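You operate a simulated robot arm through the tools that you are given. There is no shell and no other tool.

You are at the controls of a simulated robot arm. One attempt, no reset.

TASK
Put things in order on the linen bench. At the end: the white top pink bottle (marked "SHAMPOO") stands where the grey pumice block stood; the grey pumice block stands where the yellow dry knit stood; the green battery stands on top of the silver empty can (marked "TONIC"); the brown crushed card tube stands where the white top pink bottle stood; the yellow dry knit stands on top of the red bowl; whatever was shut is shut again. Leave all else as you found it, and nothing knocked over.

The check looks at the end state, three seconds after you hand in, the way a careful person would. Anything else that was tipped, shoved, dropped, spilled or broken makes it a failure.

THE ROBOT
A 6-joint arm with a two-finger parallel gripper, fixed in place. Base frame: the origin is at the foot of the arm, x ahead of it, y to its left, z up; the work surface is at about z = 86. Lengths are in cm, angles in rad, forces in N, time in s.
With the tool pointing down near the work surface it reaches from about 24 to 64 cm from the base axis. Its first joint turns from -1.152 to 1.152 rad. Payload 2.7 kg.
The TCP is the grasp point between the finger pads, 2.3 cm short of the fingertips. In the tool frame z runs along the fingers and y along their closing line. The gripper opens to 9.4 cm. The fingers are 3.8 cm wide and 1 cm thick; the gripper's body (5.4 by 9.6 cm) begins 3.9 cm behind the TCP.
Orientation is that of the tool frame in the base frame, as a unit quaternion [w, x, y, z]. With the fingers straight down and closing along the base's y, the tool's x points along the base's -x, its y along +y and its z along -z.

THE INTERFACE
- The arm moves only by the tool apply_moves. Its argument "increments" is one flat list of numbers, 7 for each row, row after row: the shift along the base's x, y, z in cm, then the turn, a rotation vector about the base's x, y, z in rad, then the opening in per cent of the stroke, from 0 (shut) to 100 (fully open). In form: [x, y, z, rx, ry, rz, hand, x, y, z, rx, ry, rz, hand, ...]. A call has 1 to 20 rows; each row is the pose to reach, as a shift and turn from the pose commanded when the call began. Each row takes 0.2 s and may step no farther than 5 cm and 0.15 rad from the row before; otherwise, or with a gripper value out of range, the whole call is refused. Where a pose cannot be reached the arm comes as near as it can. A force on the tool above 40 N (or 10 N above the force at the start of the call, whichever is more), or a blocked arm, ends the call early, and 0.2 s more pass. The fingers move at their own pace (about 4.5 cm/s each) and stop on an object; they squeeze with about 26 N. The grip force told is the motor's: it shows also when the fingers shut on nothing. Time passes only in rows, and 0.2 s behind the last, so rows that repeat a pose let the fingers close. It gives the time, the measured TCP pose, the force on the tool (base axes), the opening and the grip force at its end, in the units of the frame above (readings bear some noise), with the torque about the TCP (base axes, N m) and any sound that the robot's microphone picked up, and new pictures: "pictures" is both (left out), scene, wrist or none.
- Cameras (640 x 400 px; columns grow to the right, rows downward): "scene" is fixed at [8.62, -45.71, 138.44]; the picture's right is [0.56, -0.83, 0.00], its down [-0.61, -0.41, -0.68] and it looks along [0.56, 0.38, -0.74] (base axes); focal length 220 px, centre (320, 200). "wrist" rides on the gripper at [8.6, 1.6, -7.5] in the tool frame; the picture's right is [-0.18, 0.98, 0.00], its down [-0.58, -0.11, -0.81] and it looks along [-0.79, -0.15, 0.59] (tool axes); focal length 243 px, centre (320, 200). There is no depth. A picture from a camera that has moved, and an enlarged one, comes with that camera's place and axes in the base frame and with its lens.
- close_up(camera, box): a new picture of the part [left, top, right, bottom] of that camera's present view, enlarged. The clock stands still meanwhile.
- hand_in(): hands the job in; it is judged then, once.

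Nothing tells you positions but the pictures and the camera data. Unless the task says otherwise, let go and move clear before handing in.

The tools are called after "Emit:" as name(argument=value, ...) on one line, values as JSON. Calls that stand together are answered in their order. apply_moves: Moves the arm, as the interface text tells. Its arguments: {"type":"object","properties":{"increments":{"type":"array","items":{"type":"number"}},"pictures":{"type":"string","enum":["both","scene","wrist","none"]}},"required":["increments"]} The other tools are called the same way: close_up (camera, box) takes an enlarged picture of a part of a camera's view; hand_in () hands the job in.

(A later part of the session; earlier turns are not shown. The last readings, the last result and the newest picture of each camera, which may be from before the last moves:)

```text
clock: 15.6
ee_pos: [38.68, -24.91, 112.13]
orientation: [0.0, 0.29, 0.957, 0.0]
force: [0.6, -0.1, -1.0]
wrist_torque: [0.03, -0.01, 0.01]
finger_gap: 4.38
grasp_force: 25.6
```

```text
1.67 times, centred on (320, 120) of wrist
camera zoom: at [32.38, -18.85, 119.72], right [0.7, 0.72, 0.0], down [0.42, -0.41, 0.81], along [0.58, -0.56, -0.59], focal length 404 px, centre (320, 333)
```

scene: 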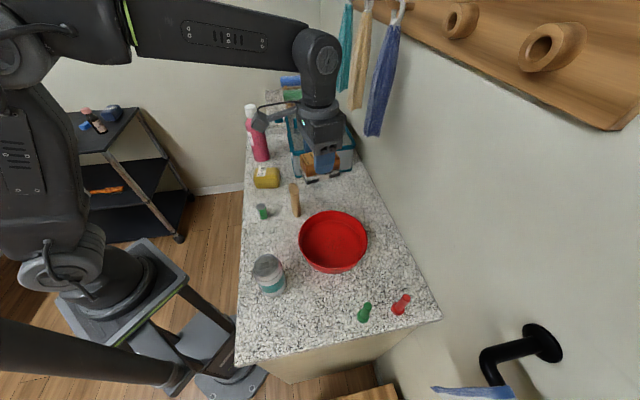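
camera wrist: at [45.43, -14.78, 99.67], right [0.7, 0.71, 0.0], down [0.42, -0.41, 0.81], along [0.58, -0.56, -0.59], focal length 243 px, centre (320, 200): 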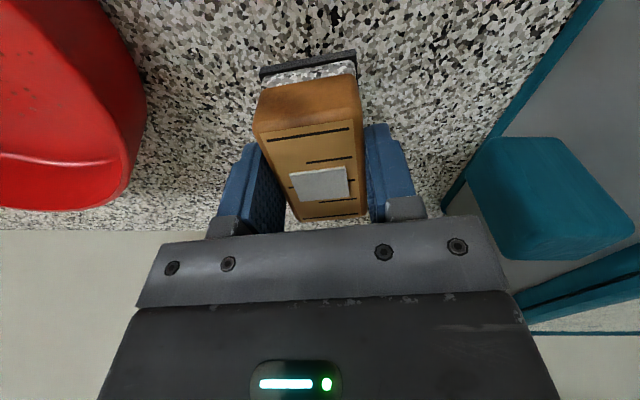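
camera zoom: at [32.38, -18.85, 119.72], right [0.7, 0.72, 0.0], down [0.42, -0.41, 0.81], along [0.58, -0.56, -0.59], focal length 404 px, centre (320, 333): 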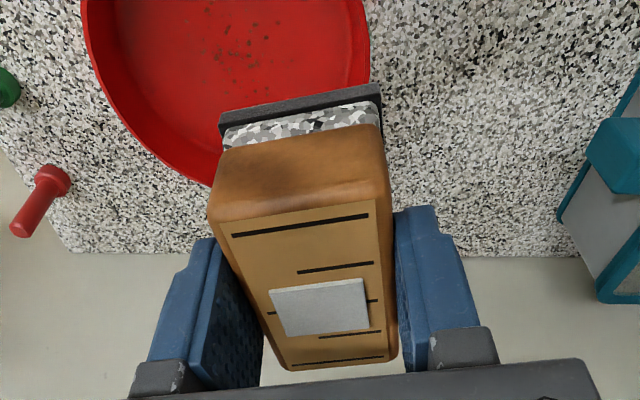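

Emit:
close_up(camera="scene", box=[70, 95, 140, 140])

Emit:
close_up(camera="scene", box=[240, 70, 300, 130])

Emit:
close_up(camera="scene", box=[240, 190, 310, 240])

Emit:
close_up(camera="scene", box=[290, 205, 375, 280])

```text
8.89 times, centred on (105, 118) of scene
camera zoom: at [8.62, -45.7, 138.44], right [0.56, -0.83, 0.0], down [-0.61, -0.41, -0.68], along [0.56, 0.38, -0.74], focal length 1954 px, centre (2231, 933)
```

zoom: 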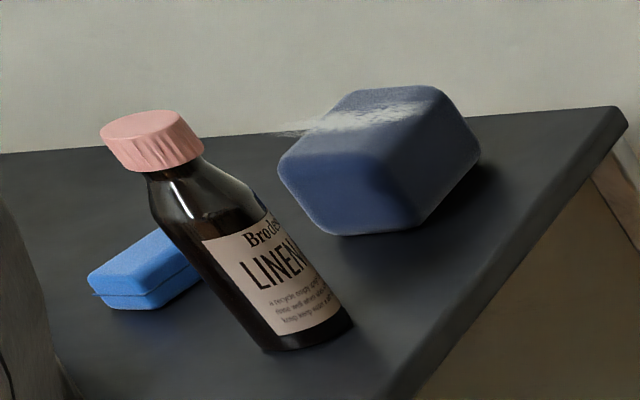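

```text
6.67 times, centred on (270, 100) of scene
camera zoom: at [8.62, -45.7, 138.44], right [0.56, -0.83, 0.0], down [-0.61, -0.41, -0.68], along [0.56, 0.38, -0.74], focal length 1465 px, centre (653, 867)
```

zoom: 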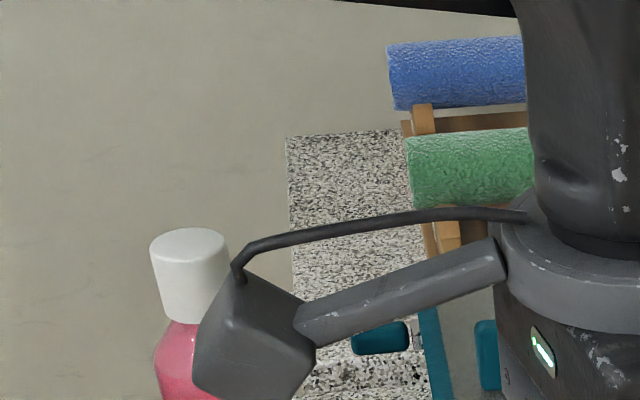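

```text
8.00 times, centred on (275, 215) of scene
camera zoom: at [8.62, -45.7, 138.44], right [0.56, -0.83, 0.0], down [-0.61, -0.41, -0.68], along [0.56, 0.38, -0.74], focal length 1758 px, centre (680, 80)
```

zoom: 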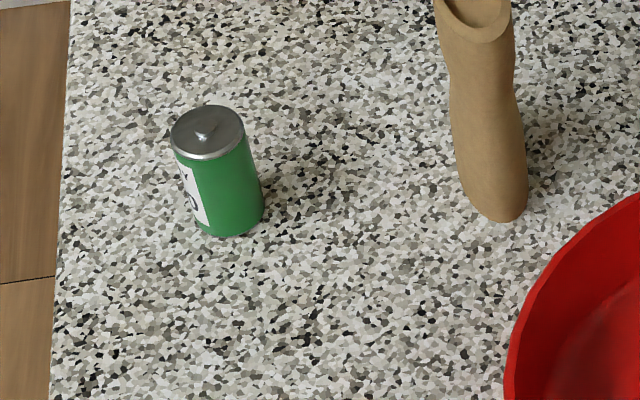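

```text
5.33 times, centred on (332, 242) of scene
camera zoom: at [8.62, -45.7, 138.44], right [0.56, -0.83, 0.0], down [-0.61, -0.41, -0.68], along [0.56, 0.38, -0.74], focal length 1172 px, centre (253, -27)
```

zoom: 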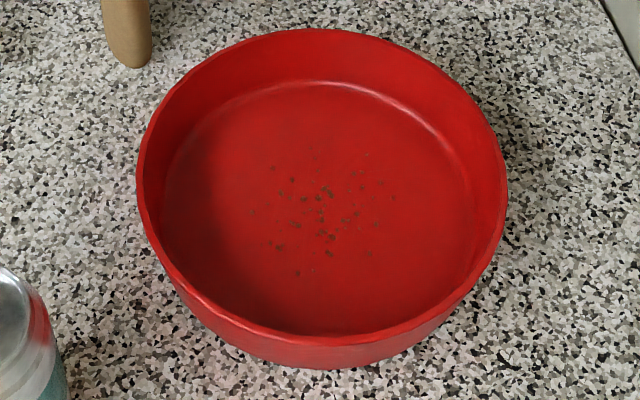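

This looks like one layered object. I'll return it to exactly where it stood, release it, and watch whether its layers or the base change.

Emit:
apply_moves(increments=[3, 1, -3, 0, 0, 0, 30, 6.5, 2, -6, 0, 0, 0, 30, 10, 3, -9, 0, 0, 0, 30, 13, 4, -12, 0, 0, 0, 30, 13, 4, -16, 0, 0, 0, 30, 13, 4, -18.5, 0, 0, 0, 30, 13, 4, -19.5, 0, 0, 0, 30, 13, 4, -20.3, 0, 0, 0, 30], pictures="none")

Emit:
apply_moves(increments=[0, 0, -0.3, 0, 0, 0, 30, 0, 0, -0.6, 0, 0, 0, 30], pictures="both")

Emit:
close_up(camera="scene", box=[305, 160, 369, 205])

```text
clock: 17.4
ee_pos: [51.57, -20.98, 91.84]
orientation: [0.001, 0.29, 0.957, -0.001]
force: [0.1, -0.2, -0.4]
wrist_torque: [-0.01, -0.01, 0.0]
finger_gap: 4.33
grasp_force: 25.9
```

```text
clock: 18.0
ee_pos: [51.67, -20.81, 91.3]
orientation: [0.0, 0.291, 0.957, 0.0]
force: [0.0, -0.2, -0.5]
wrist_torque: [0.01, -0.02, 0.02]
finger_gap: 4.35
grasp_force: 25.9
camera wrist: at [45.43, -14.79, 98.78], right [0.7, 0.71, 0.0], down [0.42, -0.41, 0.81], along [0.58, -0.56, -0.59], focal length 243 px, centre (320, 200)
```

scene: 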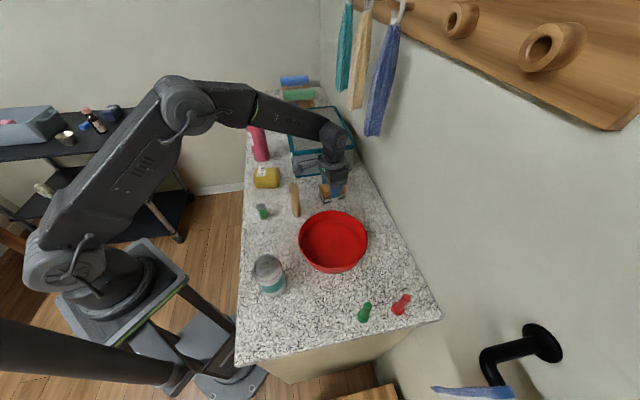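
wrist: 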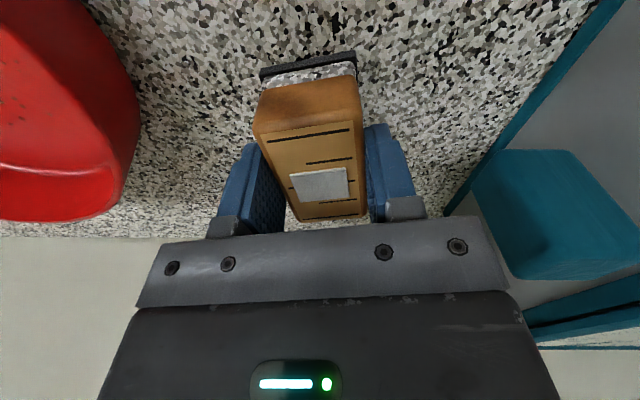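

```text
8.89 times, centred on (337, 182) of scene
camera zoom: at [8.62, -45.71, 138.44], right [0.56, -0.83, 0.0], down [-0.61, -0.41, -0.68], along [0.56, 0.38, -0.74], focal length 1954 px, centre (169, 356)
```

zoom: 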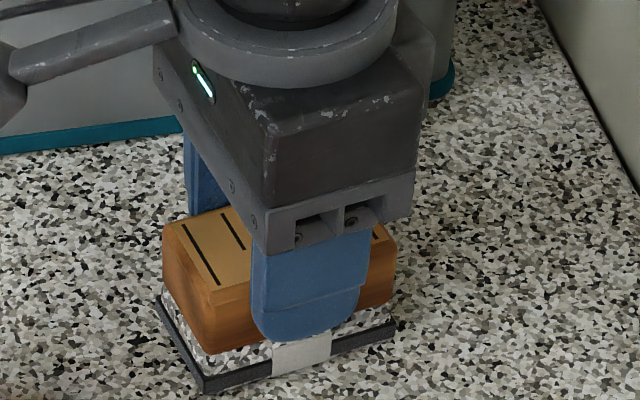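

Emit:
apply_moves(increments=[0, 0, -0.1, 0, 0, 0, 30, 0, 0, -0.15, 0, 0, 0, 30], pictures="none")

Emit:
apply_moves(increments=[0, 0, 0, 0, 0, 0, 60, 0, 0, 0, 0, 0, 0, 75, 0, 0, 0, 0, 0, 0, 75], pictures="both")

Emit:
close_up(camera="scene", box=[305, 160, 369, 205])

Emit:
close_up(camera="wrist", box=[230, 30, 400, 140])

```text
clock: 18.6
ee_pos: [51.56, -20.9, 91.13]
orientation: [0.001, 0.29, 0.957, 0.0]
force: [-1.6, 0.1, 1.8]
wrist_torque: [-0.04, 0.01, 0.0]
finger_gap: 4.35
grasp_force: 25.9
```

```text
clock: 19.4
ee_pos: [51.62, -21.1, 91.17]
orientation: [0.0, 0.29, 0.957, 0.0]
force: [-0.2, 0.2, 0.5]
wrist_torque: [0.01, -0.01, 0.0]
finger_gap: 7.07
grasp_force: 0.1
camera wrist: at [45.46, -14.82, 98.63], right [0.7, 0.71, 0.0], down [0.42, -0.41, 0.81], along [0.58, -0.56, -0.59], focal length 243 px, centre (320, 200)
```

scene: 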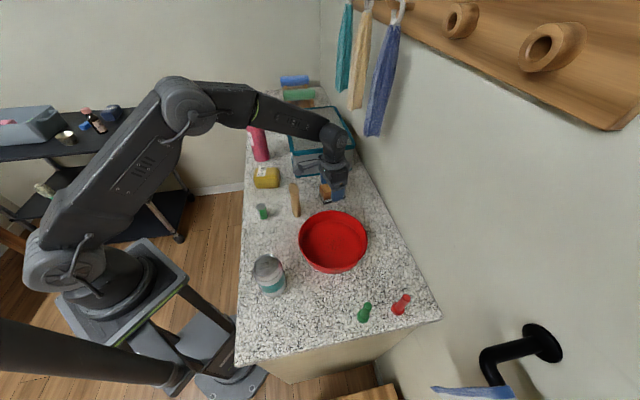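
wrist: 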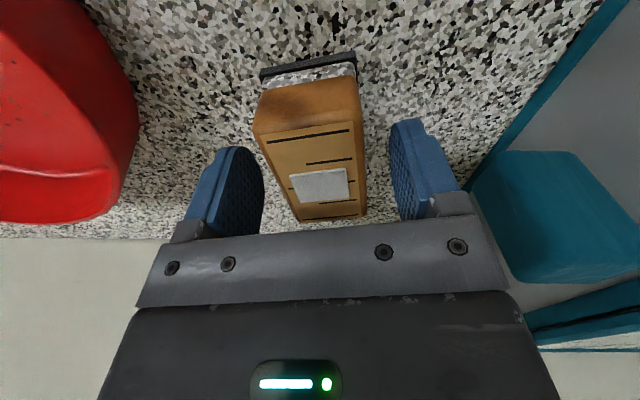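

```text
8.89 times, centred on (337, 182) of scene
camera zoom: at [8.62, -45.71, 138.44], right [0.56, -0.83, 0.0], down [-0.61, -0.41, -0.68], along [0.56, 0.38, -0.74], focal length 1954 px, centre (169, 356)
```

zoom: 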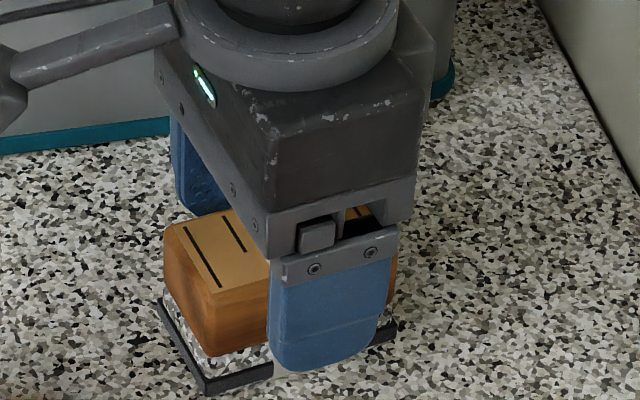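

```text
3.64 times, centred on (315, 85) of wrist
camera zoom: at [45.46, -14.82, 98.63], right [0.7, 0.71, 0.0], down [0.42, -0.41, 0.81], along [0.58, -0.56, -0.59], focal length 882 px, centre (338, 618)
```

zoom: 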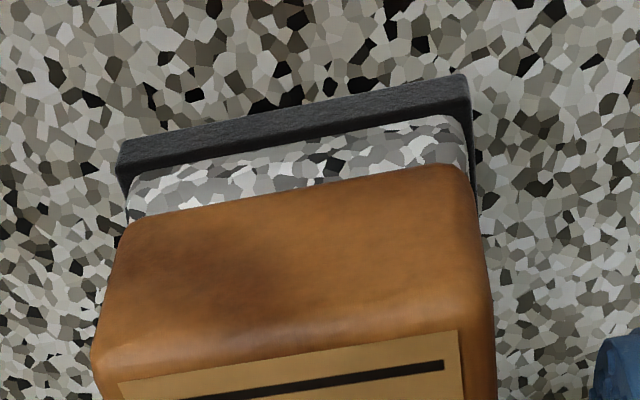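

Emit:
apply_moves(increments=[0, 0, 3, 0, 0, 0, 100, 0, 0, 7, 0, 0, 0, 100, -1, 0, 11, 0, 0, 0, 100, -4, 2, 15, 0, 0, 0, 100, -8, 4, 16, 0, 0, 0, 100, -12, 6, 17, 0, 0, 0, 100], pictures="both")

Emit:
close_up(camera="scene", box=[310, 170, 358, 206])

```text
refused: row 4 steps farther than a row can; nothing moved
```

```text
11.11 times, centred on (334, 188) of scene
camera zoom: at [8.62, -45.71, 138.44], right [0.56, -0.83, 0.0], down [-0.61, -0.41, -0.68], along [0.56, 0.38, -0.74], focal length 2442 px, centre (164, 333)
```

zoom: 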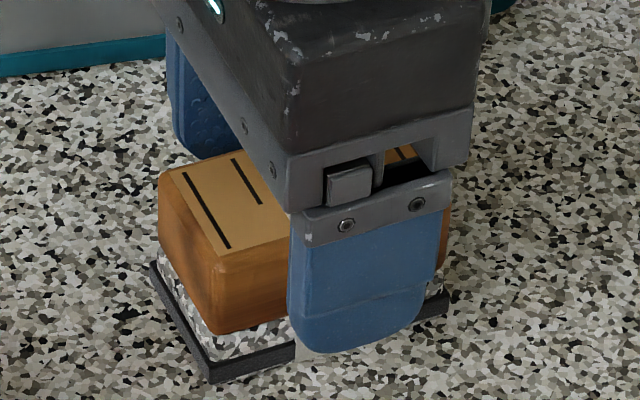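

Emit:
apply_moves(increments=[0, 0, 3, 0, 0, 0, 100, 0, 0, 7, 0, 0, 0, 100, -1, 0, 11, 0, 0, 0, 100, -3, 2, 14, 0, 0, 0, 100, -7, 4, 15, 0, 0, 0, 100, -11, 6, 16, 0, 0, 0, 100], pictures="both")

Emit:
close_up(camera="scene", box=[310, 170, 358, 206])

Emit:
close_up(camera="wrist", box=[200, 0, 440, 150])

```text
clock: 20.8
ee_pos: [40.83, -14.93, 107.2]
orientation: [0.001, 0.29, 0.957, 0.0]
force: [0.5, -0.4, -1.1]
wrist_torque: [-0.01, 0.01, 0.01]
finger_gap: 9.42
grasp_force: 0.0
camera wrist: at [34.47, -8.83, 114.57], right [0.7, 0.71, 0.0], down [0.42, -0.41, 0.81], along [0.58, -0.56, -0.59], focal length 243 px, centre (320, 200)
```

scene: 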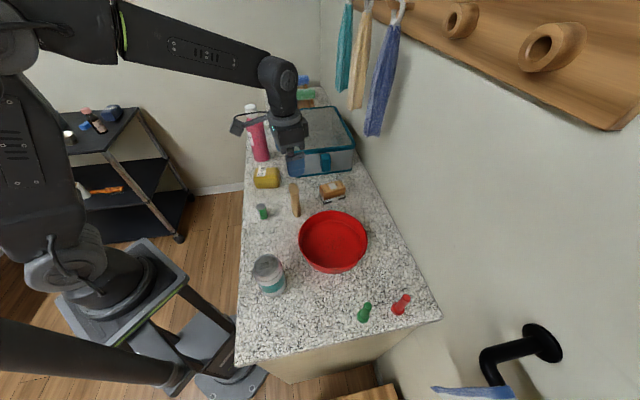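
wrist: 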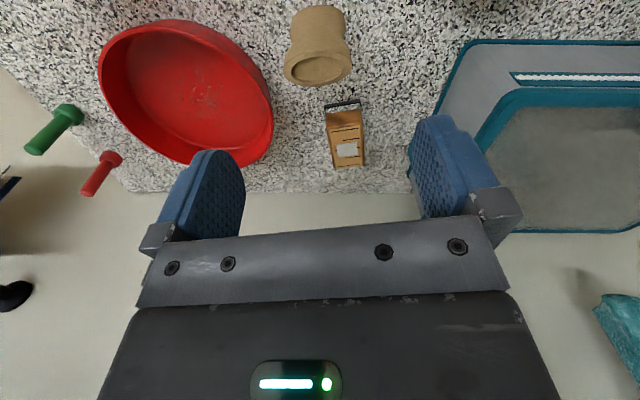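

```text
11.11 times, centred on (334, 188) of scene
camera zoom: at [8.62, -45.71, 138.44], right [0.56, -0.83, 0.0], down [-0.61, -0.41, -0.68], along [0.56, 0.38, -0.74], focal length 2442 px, centre (164, 333)
```

zoom: 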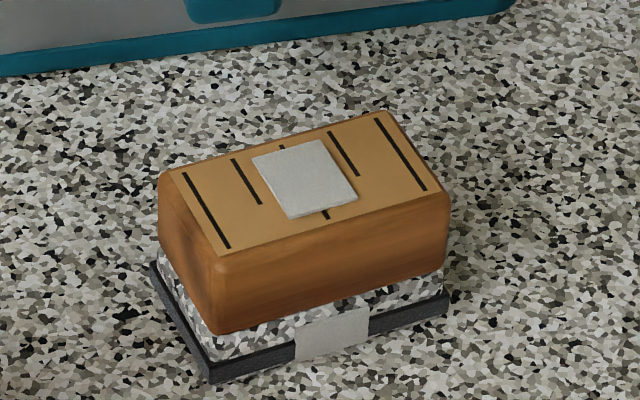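

```text
2.67 times, centred on (320, 75) of wrist
camera zoom: at [34.47, -8.83, 114.57], right [0.7, 0.71, 0.0], down [0.42, -0.41, 0.81], along [0.58, -0.56, -0.59], focal length 647 px, centre (320, 533)
```

zoom: 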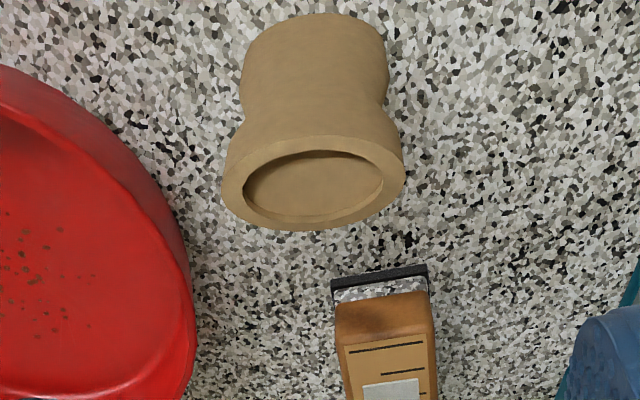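

Emit:
close_up(camera="wrist", box=[420, 20, 640, 240])

Emit:
close_up(camera="wrist", box=[0, 80, 180, 220])

```text
1.82 times, centred on (530, 130) of wrist
camera zoom: at [34.47, -8.83, 114.57], right [0.7, 0.71, 0.0], down [0.42, -0.41, 0.81], along [0.58, -0.56, -0.59], focal length 441 px, centre (-62, 327)
```

zoom: 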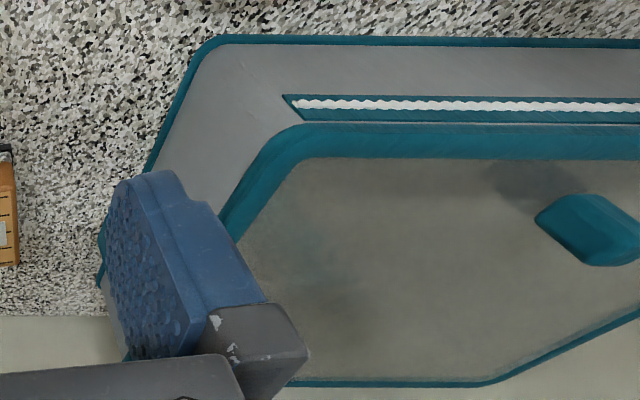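

```text
2.86 times, centred on (90, 150) of wrist
camera zoom: at [34.47, -8.83, 114.57], right [0.7, 0.71, 0.0], down [0.42, -0.41, 0.81], along [0.58, -0.56, -0.59], focal length 693 px, centre (977, 343)
```

zoom: 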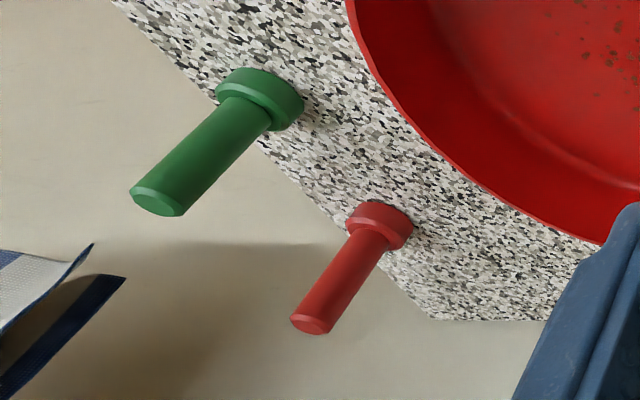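

After my handling it stands in the same place. To learn whether the wood is a separate piece on top of the grey part, I'll grip only the upper centimetre of the wood and lift slightly.

Emit:
apply_moves(increments=[4, -2, -1, 0, 0, 0, 90, 8, -4, -2, 0, 0, 0, 80, 11, -6, -5, 0, 0, 0, 75, 11, -6, -9, 0, 0, 0, 75, 11, -6, -12, 0, 0, 0, 75, 11, -6, -14.3, 0, 0, 0, 75], pictures="wrist")

```text
clock: 22.2
ee_pos: [51.72, -20.95, 92.79]
orientation: [0.0, 0.29, 0.957, 0.0]
force: [-0.6, 0.1, -0.7]
wrist_torque: [0.01, -0.02, -0.01]
finger_gap: 7.04
grasp_force: 0.1
camera wrist: at [45.52, -14.79, 100.26], right [0.7, 0.71, 0.0], down [0.42, -0.41, 0.81], along [0.58, -0.56, -0.59], focal length 243 px, centre (320, 200)
```

wrist: 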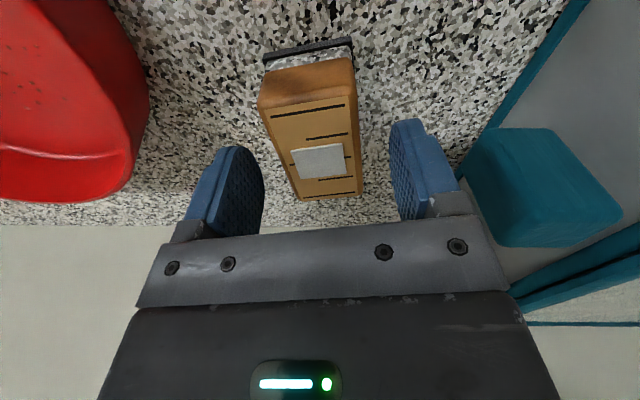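

Emit:
apply_moves(increments=[0, 0, 0, 0, 0, 0, 30, 0, 0, 0, 0, 0, 0, 30, 0, 0, 0, 0, 0, 0, 30, 0, 0, 0, 0, 0, 0, 30, 0, 0, 0.5, 0, 0, 0, 30, 0, 0, 1.2, 0, 0, 0, 30, 0, 0, 2, 0, 0, 0, 30], pictures="wrist")

Emit:
close_up(camera="scene", box=[310, 170, 358, 206])

```text
clock: 23.8
ee_pos: [51.73, -21.02, 95.01]
orientation: [0.001, 0.29, 0.957, 0.0]
force: [-0.5, 0.6, -1.1]
wrist_torque: [-0.01, 0.03, -0.03]
finger_gap: 4.34
grasp_force: 26.3
camera wrist: at [45.51, -14.76, 102.38], right [0.7, 0.71, 0.0], down [0.42, -0.41, 0.81], along [0.58, -0.56, -0.59], focal length 243 px, centre (320, 200)
```

wrist: 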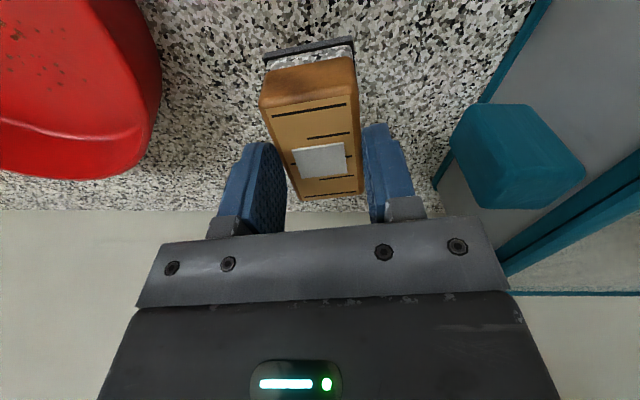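

```text
11.11 times, centred on (334, 188) of scene
camera zoom: at [8.62, -45.71, 138.44], right [0.56, -0.83, 0.0], down [-0.61, -0.41, -0.68], along [0.56, 0.38, -0.74], focal length 2442 px, centre (164, 333)
```

zoom: 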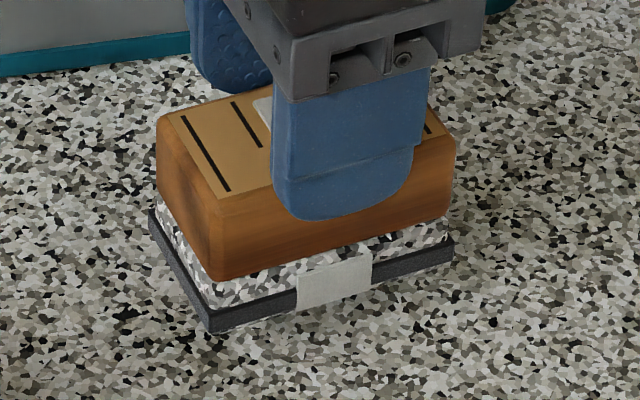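

It is one rigid object (a felt-soled wooden brush or eraser), not two pieces, so I'll put it back in its place. Then I'll check the remaining hidden zone behind the can.

Emit:
apply_moves(increments=[0, 0, -0.8, 0, 0, 0, 30, 0, 0, -1.5, 0, 0, 0, 30, 0, 0, -1.9, 0, 0, 0, 30, 0, 0, -2.05, 0, 0, 0, 30], pictures="none")

Emit:
apply_moves(increments=[0, 0, 0, 0, 0, 0, 50, 0, 0, 0, 0, 0, 0, 70, 0, 0, 0.5, 0, 0, 0, 75, 0, 0, 4, 0, 0, 0, 75, 0, 0, 8, 0, 0, 0, 90, 0, 0, 12.5, 0, 0, 0, 100], pictures="wrist")

Emit:
close_up(camera="scene", box=[310, 170, 358, 206])

```text
clock: 24.8
ee_pos: [51.64, -20.86, 92.73]
orientation: [0.0, 0.29, 0.957, 0.0]
force: [-0.7, 0.3, 0.4]
wrist_torque: [0.08, 0.01, -0.02]
finger_gap: 4.32
grasp_force: 25.5
```

```text
clock: 26.2
ee_pos: [51.78, -20.95, 105.31]
orientation: [0.0, 0.29, 0.957, -0.001]
force: [0.1, 1.5, 0.5]
wrist_torque: [-0.04, -0.02, 0.01]
finger_gap: 9.42
grasp_force: 0.1
camera wrist: at [45.45, -14.81, 112.77], right [0.7, 0.71, 0.0], down [0.42, -0.41, 0.81], along [0.58, -0.56, -0.59], focal length 243 px, centre (320, 200)
```

wrist: 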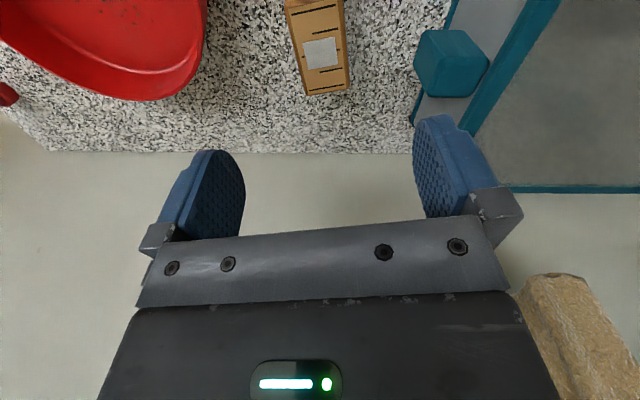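

```text
11.11 times, centred on (334, 188) of scene
camera zoom: at [8.61, -45.7, 138.44], right [0.56, -0.83, 0.0], down [-0.61, -0.41, -0.68], along [0.56, 0.38, -0.74], focal length 2442 px, centre (164, 333)
```

zoom: 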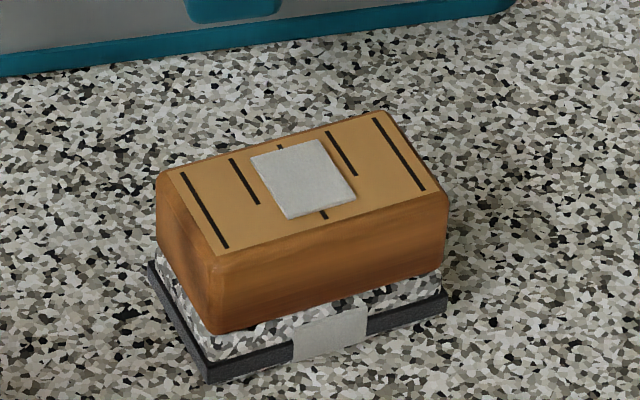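

The brush is back within about a millimetre. Now I'll move over toward the can to look behind it and measure it.

Emit:
apply_moves(increments=[-4, -0.5, 2, 0, 0, -0.06, 100, -8, -1, 4, 0, 0, -0.12, 100, -12.5, -1.5, 6, 0, 0, -0.18, 100, -17, -2, 8, 0, 0, -0.24, 100, -21.5, -2.5, 9, 0, 0, -0.3, 100, -26, -3, 9.7, 0, 0, -0.36, 100, -29.8, -3, 9.7, 0, 0, -0.41, 100], pictures="both")

Emit:
close_up(camera="wrist", box=[60, 0, 560, 200])

```text
clock: 27.8
ee_pos: [21.84, -23.87, 115.09]
orientation: [0.0, 0.479, 0.878, -0.002]
force: [-0.6, 0.0, -1.1]
wrist_torque: [0.0, -0.02, -0.01]
finger_gap: 9.42
grasp_force: 0.1
camera wrist: at [18.63, -15.67, 122.54], right [0.93, 0.38, 0.0], down [0.22, -0.55, 0.81], along [0.3, -0.75, -0.59], focal length 243 px, centre (320, 200)
```

scene: 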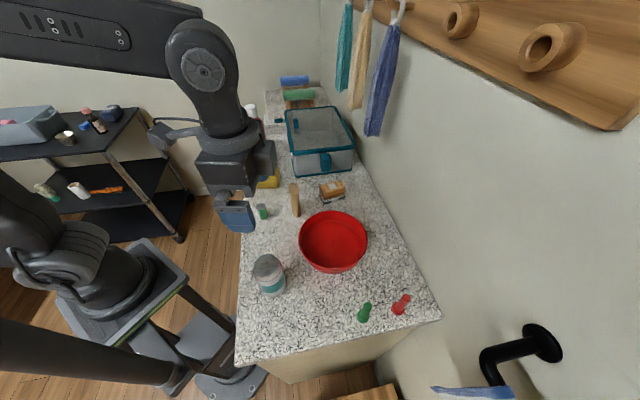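
wrist: 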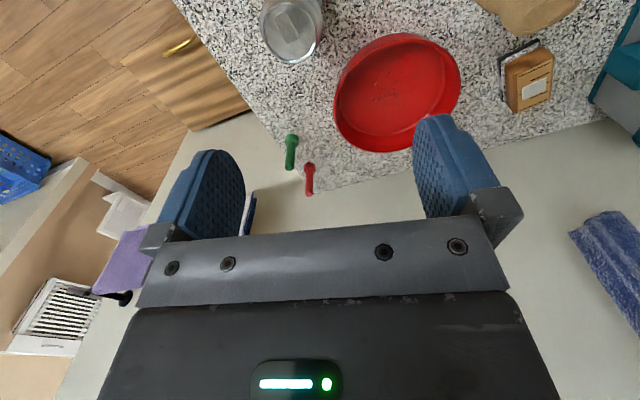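

```text
1.28 times, centred on (310, 100) of wrist
camera zoom: at [18.63, -15.67, 122.54], right [0.93, 0.38, 0.0], down [0.22, -0.55, 0.81], along [0.3, -0.75, -0.59], focal length 311 px, centre (333, 328)
```

zoom: 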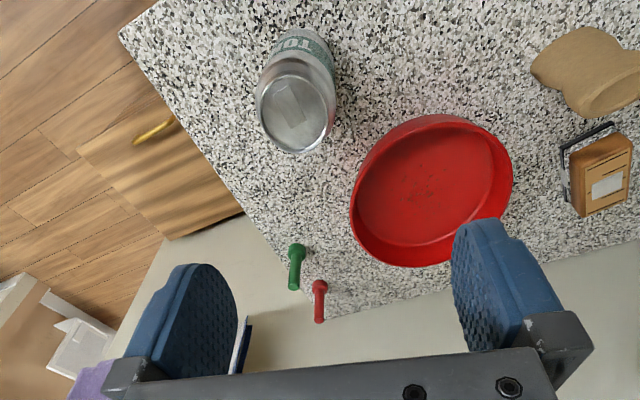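

Emit:
close_up(camera="wrist", box=[0, 0, 260, 200])

Emit:
close_up(camera="wrist", box=[480, 10, 580, 130])

Emit:
close_up(camera="scene", box=[200, 320, 460, 400])

```text
2.00 times, centred on (130, 100) of wrist
camera zoom: at [18.63, -15.67, 122.54], right [0.93, 0.38, 0.0], down [0.22, -0.55, 0.81], along [0.3, -0.75, -0.59], focal length 485 px, centre (700, 400)
```

zoom: 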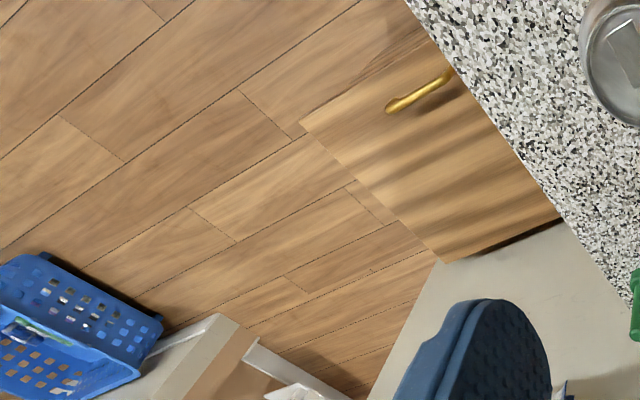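

```text
3.33 times, centred on (530, 70) of wrist
camera zoom: at [18.63, -15.67, 122.54], right [0.93, 0.38, 0.0], down [0.22, -0.55, 0.81], along [0.3, -0.75, -0.59], focal length 809 px, centre (-380, 633)
```

zoom: 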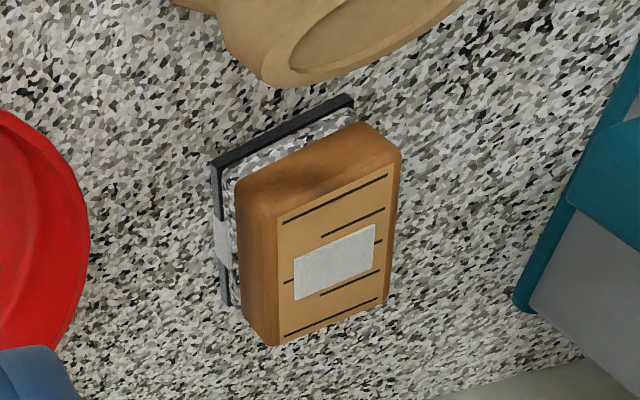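

```text
2.46 times, centred on (330, 360) of scene
camera zoom: at [8.62, -45.71, 138.44], right [0.56, -0.83, 0.0], down [-0.61, -0.41, -0.68], along [0.56, 0.38, -0.74], focal length 541 px, centre (295, -194)
```

zoom: 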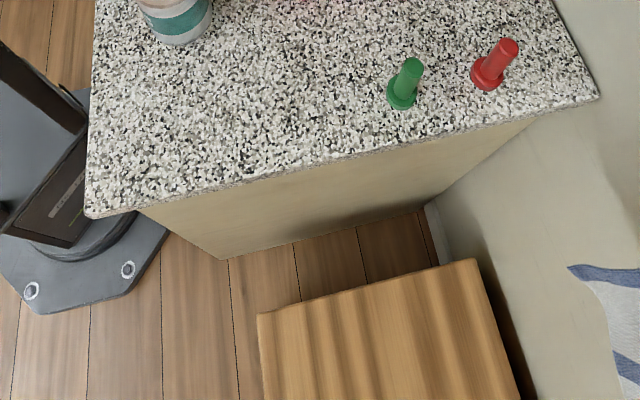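

Nothing hides behind the can, and the wooden box on the floor is out of reach. I'll inspect the knit and bottle area from above next, since I need those measurements anyway.

Emit:
apply_moves(increments=[3, 3.5, 0, 0, 0, 0.14, 100, 6, 7, 0, 0, 0, 0.28, 100, 9, 10.5, 0, 0, 0, 0.42, 100, 12, 14, -1, 0, 0, 0.56, 100, 15, 17.5, -2, 0, 0, 0.7, 100, 18, 21, -3, 0, 0, 0.84, 100, 21, 24, -4, 0, 0, 0.98, 100, 23, 25.5, -5, 0, 0, 1.0, 100], pictures="both")

Emit:
close_up(camera="wrist", box=[200, 0, 520, 200])

```text
clock: 29.6
ee_pos: [44.86, 1.59, 110.02]
orientation: [0.0, -0.002, 1.0, 0.0]
force: [-0.4, 0.1, 0.1]
wrist_torque: [-0.01, 0.01, 0.01]
finger_gap: 9.41
grasp_force: 0.0
camera wrist: at [36.27, 3.13, 117.54], right [0.18, 0.98, 0.0], down [0.58, -0.11, 0.81], along [0.79, -0.15, -0.59], focal length 243 px, centre (320, 200)
```

scene: 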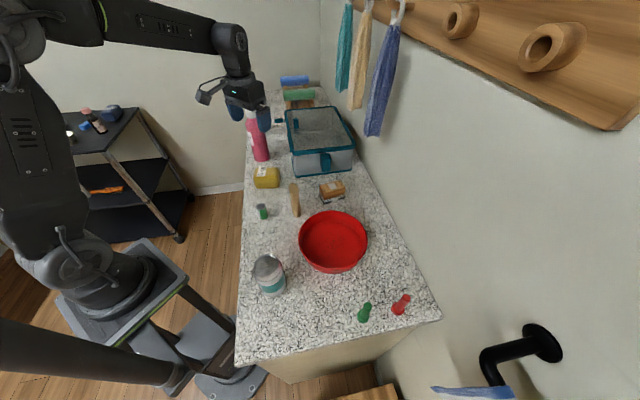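
wrist: 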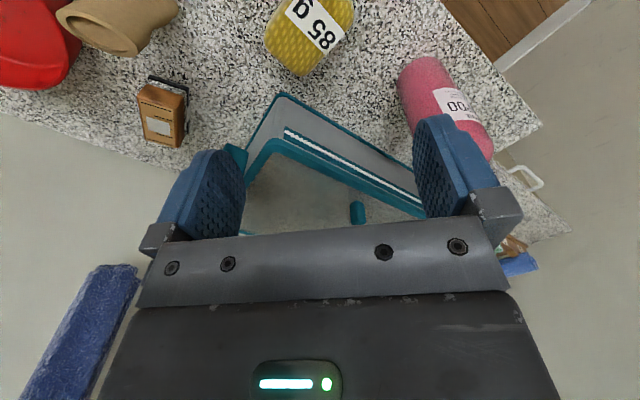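

```text
2.00 times, centred on (360, 100) of wrist
camera zoom: at [36.27, 3.13, 117.54], right [0.18, 0.98, 0.0], down [0.58, -0.11, 0.81], along [0.79, -0.15, -0.59], focal length 485 px, centre (240, 400)
```

zoom: 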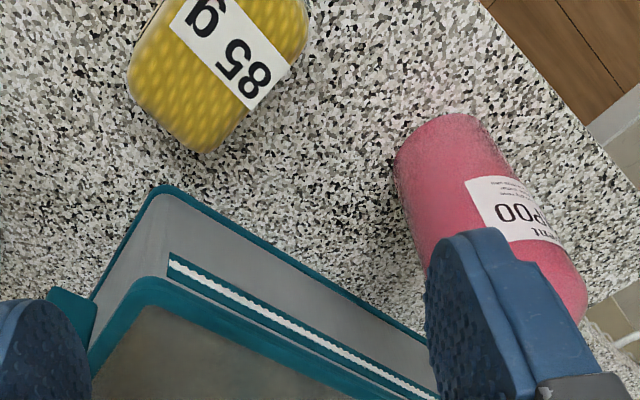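

No pumice in the open here either, so the only hiding places left are the zipped case and the narrow gap behind it. I'll line up over the knit, since moving it into the bowl is certain and clears the area.

Emit:
apply_moves(increments=[0, 0, -1.5, 0, 0, -0.145, 100, 0.2, -0.4, -3, 0, 0, -0.29, 100, 0.4, -0.8, -4.5, 0, 0, -0.435, 100, 0.6, -1.2, -6, 0, 0, -0.58, 100, 0.8, -1.6, -7.5, 0, 0, -0.725, 100, 0.8, -1.8, -9, 0, 0, -0.87, 100], pictures="wrist")

Emit:
close_up(camera="wrist", box=[220, 0, 420, 160])

```text
clock: 31.0
ee_pos: [45.77, -0.14, 101.01]
orientation: [0.001, 0.423, 0.906, -0.001]
force: [-0.2, -1.1, -0.6]
wrist_torque: [0.02, 0.02, 0.0]
finger_gap: 9.39
grasp_force: 0.0
camera wrist: at [41.44, 7.42, 108.52], right [0.87, 0.49, 0.0], down [0.29, -0.51, 0.81], along [0.4, -0.7, -0.59], focal length 243 px, centre (320, 200)
```

wrist: 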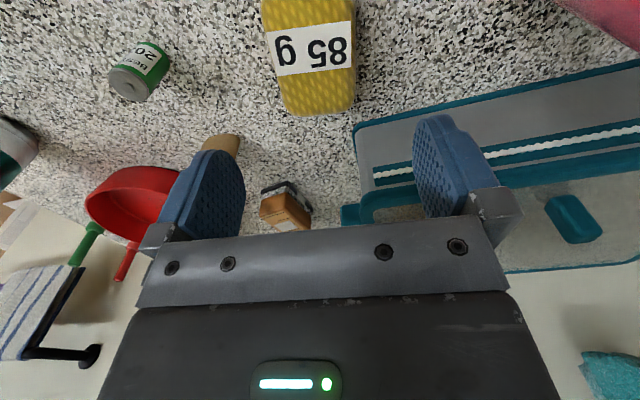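

```text
2.50 times, centred on (320, 80) of wrist
camera zoom: at [41.44, 7.42, 108.52], right [0.87, 0.49, 0.0], down [0.29, -0.51, 0.81], along [0.4, -0.7, -0.59], focal length 606 px, centre (320, 500)
```

zoom: 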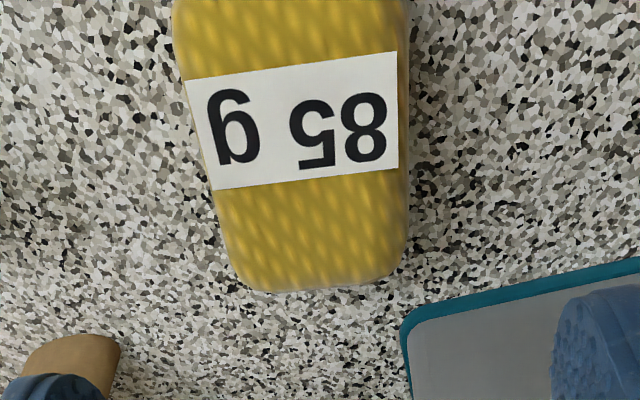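

Emit:
apply_moves(increments=[-0.3, 0.3, -2, 0, 0, -0.05, 100, -0.5, 0.4, -4, 0, 0, -0.07, 100], pictures="wrist")

Emit:
close_up(camera="wrist", box=[220, 0, 420, 180])

```text
clock: 31.6
ee_pos: [45.19, 0.07, 97.02]
orientation: [0.001, 0.452, 0.892, 0.0]
force: [0.2, 0.8, 0.1]
wrist_torque: [0.0, 0.0, -0.01]
finger_gap: 9.41
grasp_force: 0.0
camera wrist: at [41.47, 8.08, 104.47], right [0.9, 0.43, 0.0], down [0.25, -0.53, 0.81], along [0.35, -0.73, -0.59], focal length 243 px, centre (320, 200)
```

wrist: 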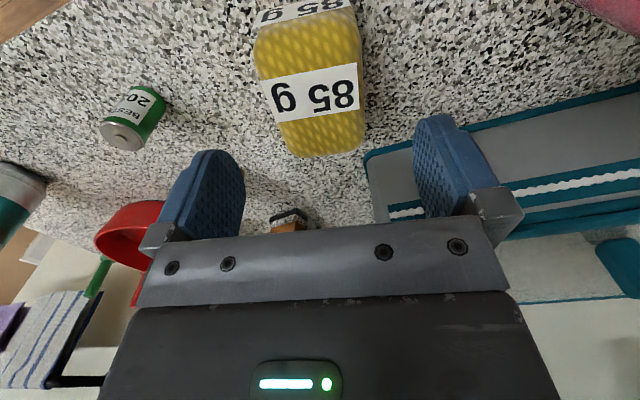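

```text
2.22 times, centred on (320, 90) of wrist
camera zoom: at [41.47, 8.08, 104.47], right [0.9, 0.43, 0.0], down [0.25, -0.53, 0.81], along [0.35, -0.73, -0.59], focal length 539 px, centre (320, 444)
```

zoom: 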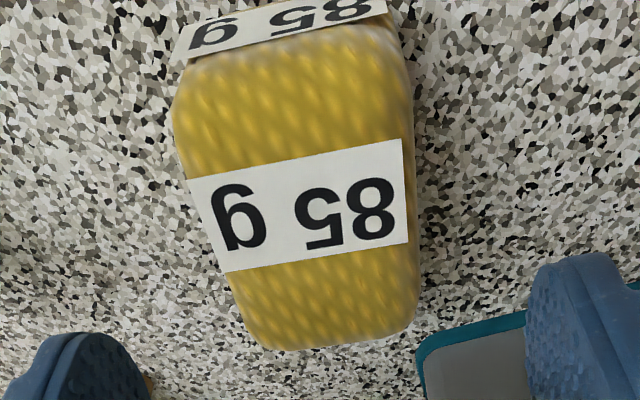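

The knit's centre is about (44.9, 0.3) and it is roughly 9 × 5.2 × 5.4 cm. I'm aligned with its narrow side, so I'll go down and grip it.

Emit:
apply_moves(increments=[-0.2, 0.2, -3, 0, 0, 0, 100, -0.2, 0.2, -6, 0, 0, 0, 90, -0.2, 0.2, -7.7, 0, 0, 0, 80, -0.2, 0.2, -7.7, 0, 0, 0, 40, -0.2, 0.2, -7.7, 0, 0, 0, 40, -0.2, 0.2, -7.7, 0, 0, 0, 40, -0.2, 0.2, -7.7, 0, 0, 0, 40], pictures="both")

```text
clock: 33.2
ee_pos: [44.98, 0.33, 89.29]
orientation: [0.001, 0.452, 0.892, 0.0]
force: [0.2, -0.3, -0.5]
wrist_torque: [0.01, 0.02, 0.01]
finger_gap: 5.78
grasp_force: 26.2
camera wrist: at [41.23, 8.22, 96.74], right [0.9, 0.43, 0.0], down [0.26, -0.53, 0.81], along [0.35, -0.73, -0.59], focal length 243 px, centre (320, 200)
```

scene: 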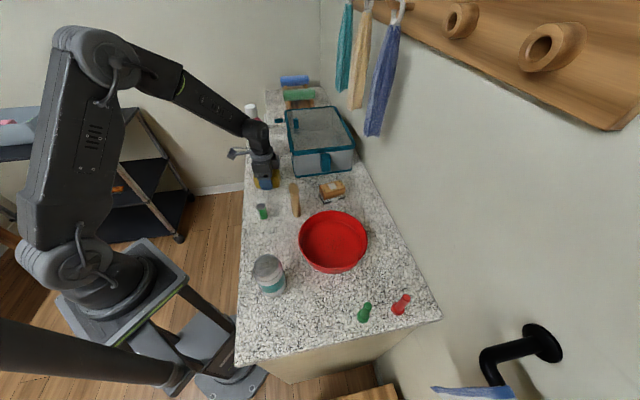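
wrist: 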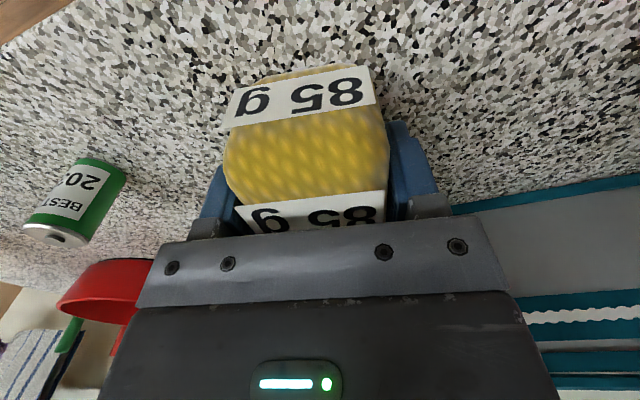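

I have the knit at 5.8 cm width with a firm grip. I'll lift it clear and check what is underneath.

Emit:
apply_moves(increments=[0, 0, 2, 0, 0, 0, 40, 0, 0, 5, 0, 0, 0, 40, 0, 0, 9, 0, 0, 0, 40, 0, 0, 12, 0, 0, 0, 40], pictures="both")

Emit:
close_up(camera="scene", box=[230, 130, 330, 210])

```text
clock: 34.2
ee_pos: [44.96, 0.41, 101.28]
orientation: [0.0, 0.452, 0.892, 0.001]
force: [0.4, 0.5, -1.0]
wrist_torque: [-0.01, -0.04, 0.01]
finger_gap: 5.77
grasp_force: 25.9
camera wrist: at [41.24, 8.31, 108.74], right [0.9, 0.43, 0.0], down [0.26, -0.53, 0.81], along [0.35, -0.73, -0.59], focal length 243 px, centre (320, 200)
```

scene: 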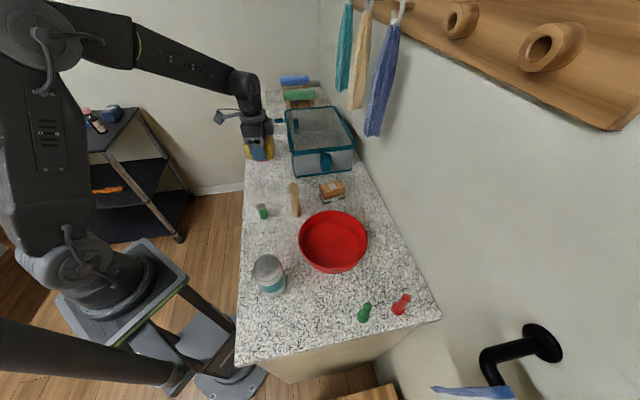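
wrist: 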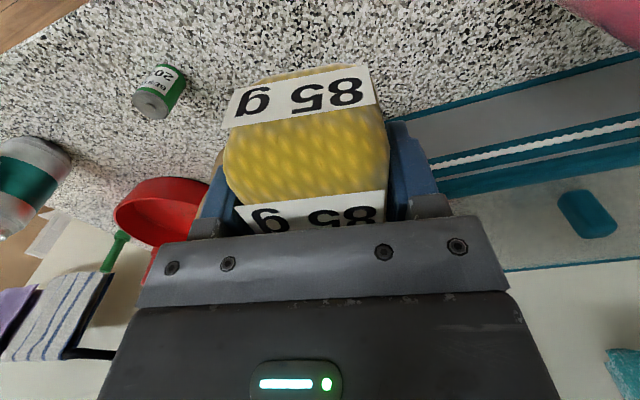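

```text
5.00 times, centred on (280, 170) of scene
camera zoom: at [8.62, -45.71, 138.44], right [0.56, -0.83, 0.0], down [-0.61, -0.41, -0.68], along [0.56, 0.38, -0.74], focal length 1099 px, centre (520, 350)
```

zoom: 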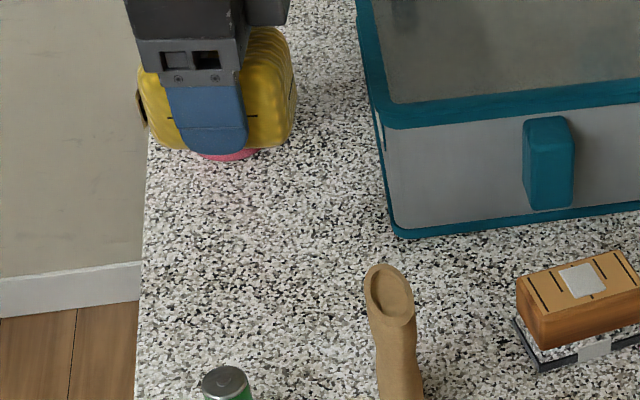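

The bench under the knit is clean. I'll carry the knit high over to the red bowl and check alignment there.

Emit:
apply_moves(increments=[0, 0, 5, 0, 0, 0, 40, -1.4, -4.6, 6, 0, 0, 0, 40, -2.8, -9.2, 6, 0, 0, 0, 40, -4.2, -13.8, 6, 0, 0, 0, 40, -5.6, -18.4, 6, 0, 0, 0, 40, -7, -23, 6, 0, 0, 0, 40, -8.4, -27.6, 6, 0, 0, 0, 40, -9.5, -30.9, 6, 0, 0, 0, 40], pictures="both")

```text
clock: 36.0
ee_pos: [35.67, -30.71, 107.39]
orientation: [0.001, 0.452, 0.892, 0.0]
force: [-0.5, -0.2, -0.6]
wrist_torque: [-0.01, 0.01, 0.01]
finger_gap: 5.74
grasp_force: 26.1
camera wrist: at [31.86, -22.67, 114.88], right [0.9, 0.43, 0.0], down [0.26, -0.53, 0.81], along [0.35, -0.73, -0.59], focal length 243 px, centre (320, 200)
```

scene: 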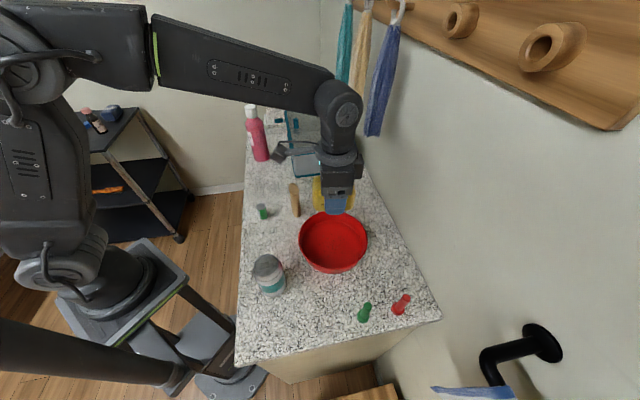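
wrist: 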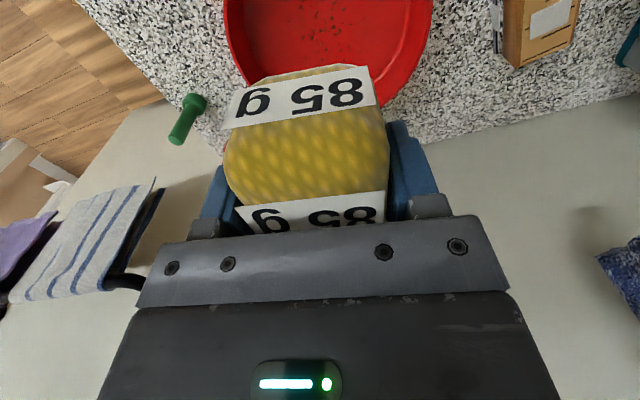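

The knit is centred over the bowl. I'll lower it in and feel for the bowl's floor.

Emit:
apply_moves(increments=[-0.2, 0, -4, 0, 0, 0, 40, -0.2, 0, -8, 0, 0, 0, 40, -0.2, 0, -12, 0, 0, 0, 40, -0.2, 0, -15, 0, 0, 0, 40], pictures="both")

```text
clock: 37.0
ee_pos: [35.35, -30.42, 92.27]
orientation: [0.001, 0.452, 0.892, -0.001]
force: [0.6, -0.9, -0.8]
wrist_torque: [0.01, 0.03, 0.03]
finger_gap: 5.8
grasp_force: 26.5
camera wrist: at [31.6, -22.52, 99.77], right [0.9, 0.43, 0.0], down [0.25, -0.53, 0.81], along [0.35, -0.73, -0.59], focal length 243 px, centre (320, 200)
```

scene: 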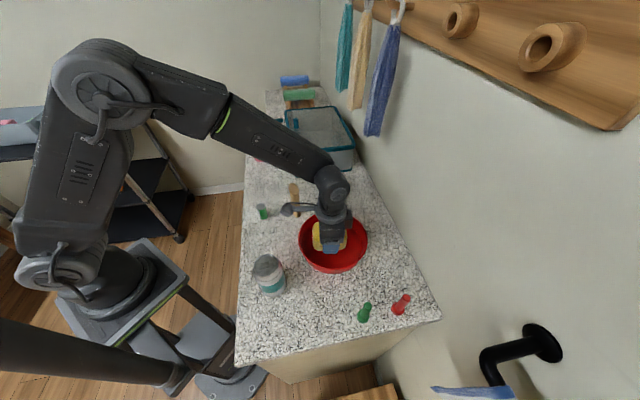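
wrist: 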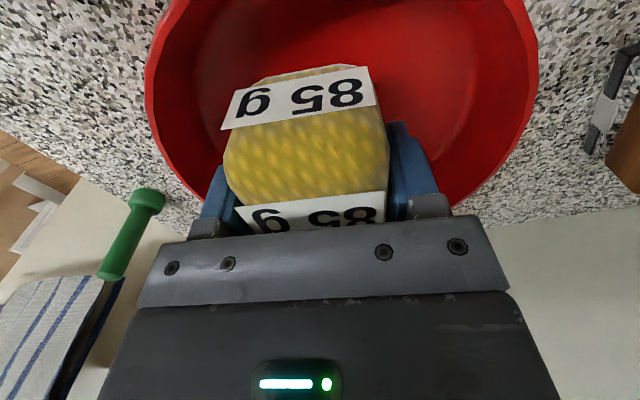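

The bowl's centre fits (36.2, -30.2), so I'll shift the knit about 0.8 cm and set it down on the floor of the bowl in small steps.

Emit:
apply_moves(increments=[0.4, 0.2, 0, 0, 0, 0, 40, 0.8, 0.3, -0.6, 0, 0, 0, 40, 0.8, 0.3, -1.2, 0, 0, 0, 40], pictures="none")

Emit:
apply_moves(increments=[0, 0, -0.3, 0, 0, 0, 40, 0, 0, -0.6, 0, 0, 0, 40], pictures="none")

```text
clock: 37.8
ee_pos: [36.17, -30.17, 91.26]
orientation: [0.001, 0.452, 0.892, 0.0]
force: [0.4, -0.5, -1.1]
wrist_torque: [0.0, 0.01, 0.01]
finger_gap: 5.78
grasp_force: 25.7
```

```text
clock: 38.4
ee_pos: [36.11, -30.2, 90.57]
orientation: [0.0, 0.452, 0.892, -0.001]
force: [-0.6, 0.8, -1.4]
wrist_torque: [-0.01, 0.01, -0.02]
finger_gap: 5.74
grasp_force: 26.5
```

Emit:
apply_moves(increments=[0, 0, -0.25, 0, 0, 0, 40, 0, 0, -0.4, 0, 0, 0, 40], pictures="none")

Emit:
apply_moves(increments=[0, 0, -0.2, 0, 0, 0, 40, 0, 0, -0.3, 0, 0, 0, 40], pictures="wrist")

```text
clock: 39.0
ee_pos: [36.13, -30.21, 90.13]
orientation: [0.001, 0.452, 0.892, 0.0]
force: [0.3, 0.8, -0.1]
wrist_torque: [0.06, -0.02, -0.03]
finger_gap: 5.78
grasp_force: 26.3
```

```text
clock: 39.6
ee_pos: [36.14, -30.26, 90.06]
orientation: [0.001, 0.453, 0.892, 0.0]
force: [-5.0, 3.4, 18.2]
wrist_torque: [0.09, 0.13, 0.01]
finger_gap: 5.77
grasp_force: 25.9
camera wrist: at [32.4, -22.3, 97.44], right [0.9, 0.43, 0.0], down [0.25, -0.53, 0.81], along [0.35, -0.73, -0.59], focal length 243 px, centre (320, 200)
```

wrist: 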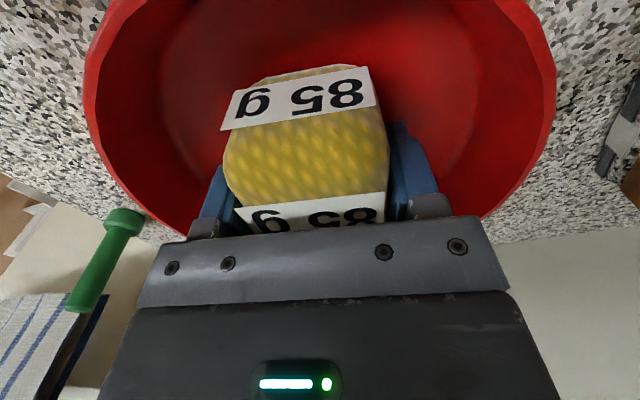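

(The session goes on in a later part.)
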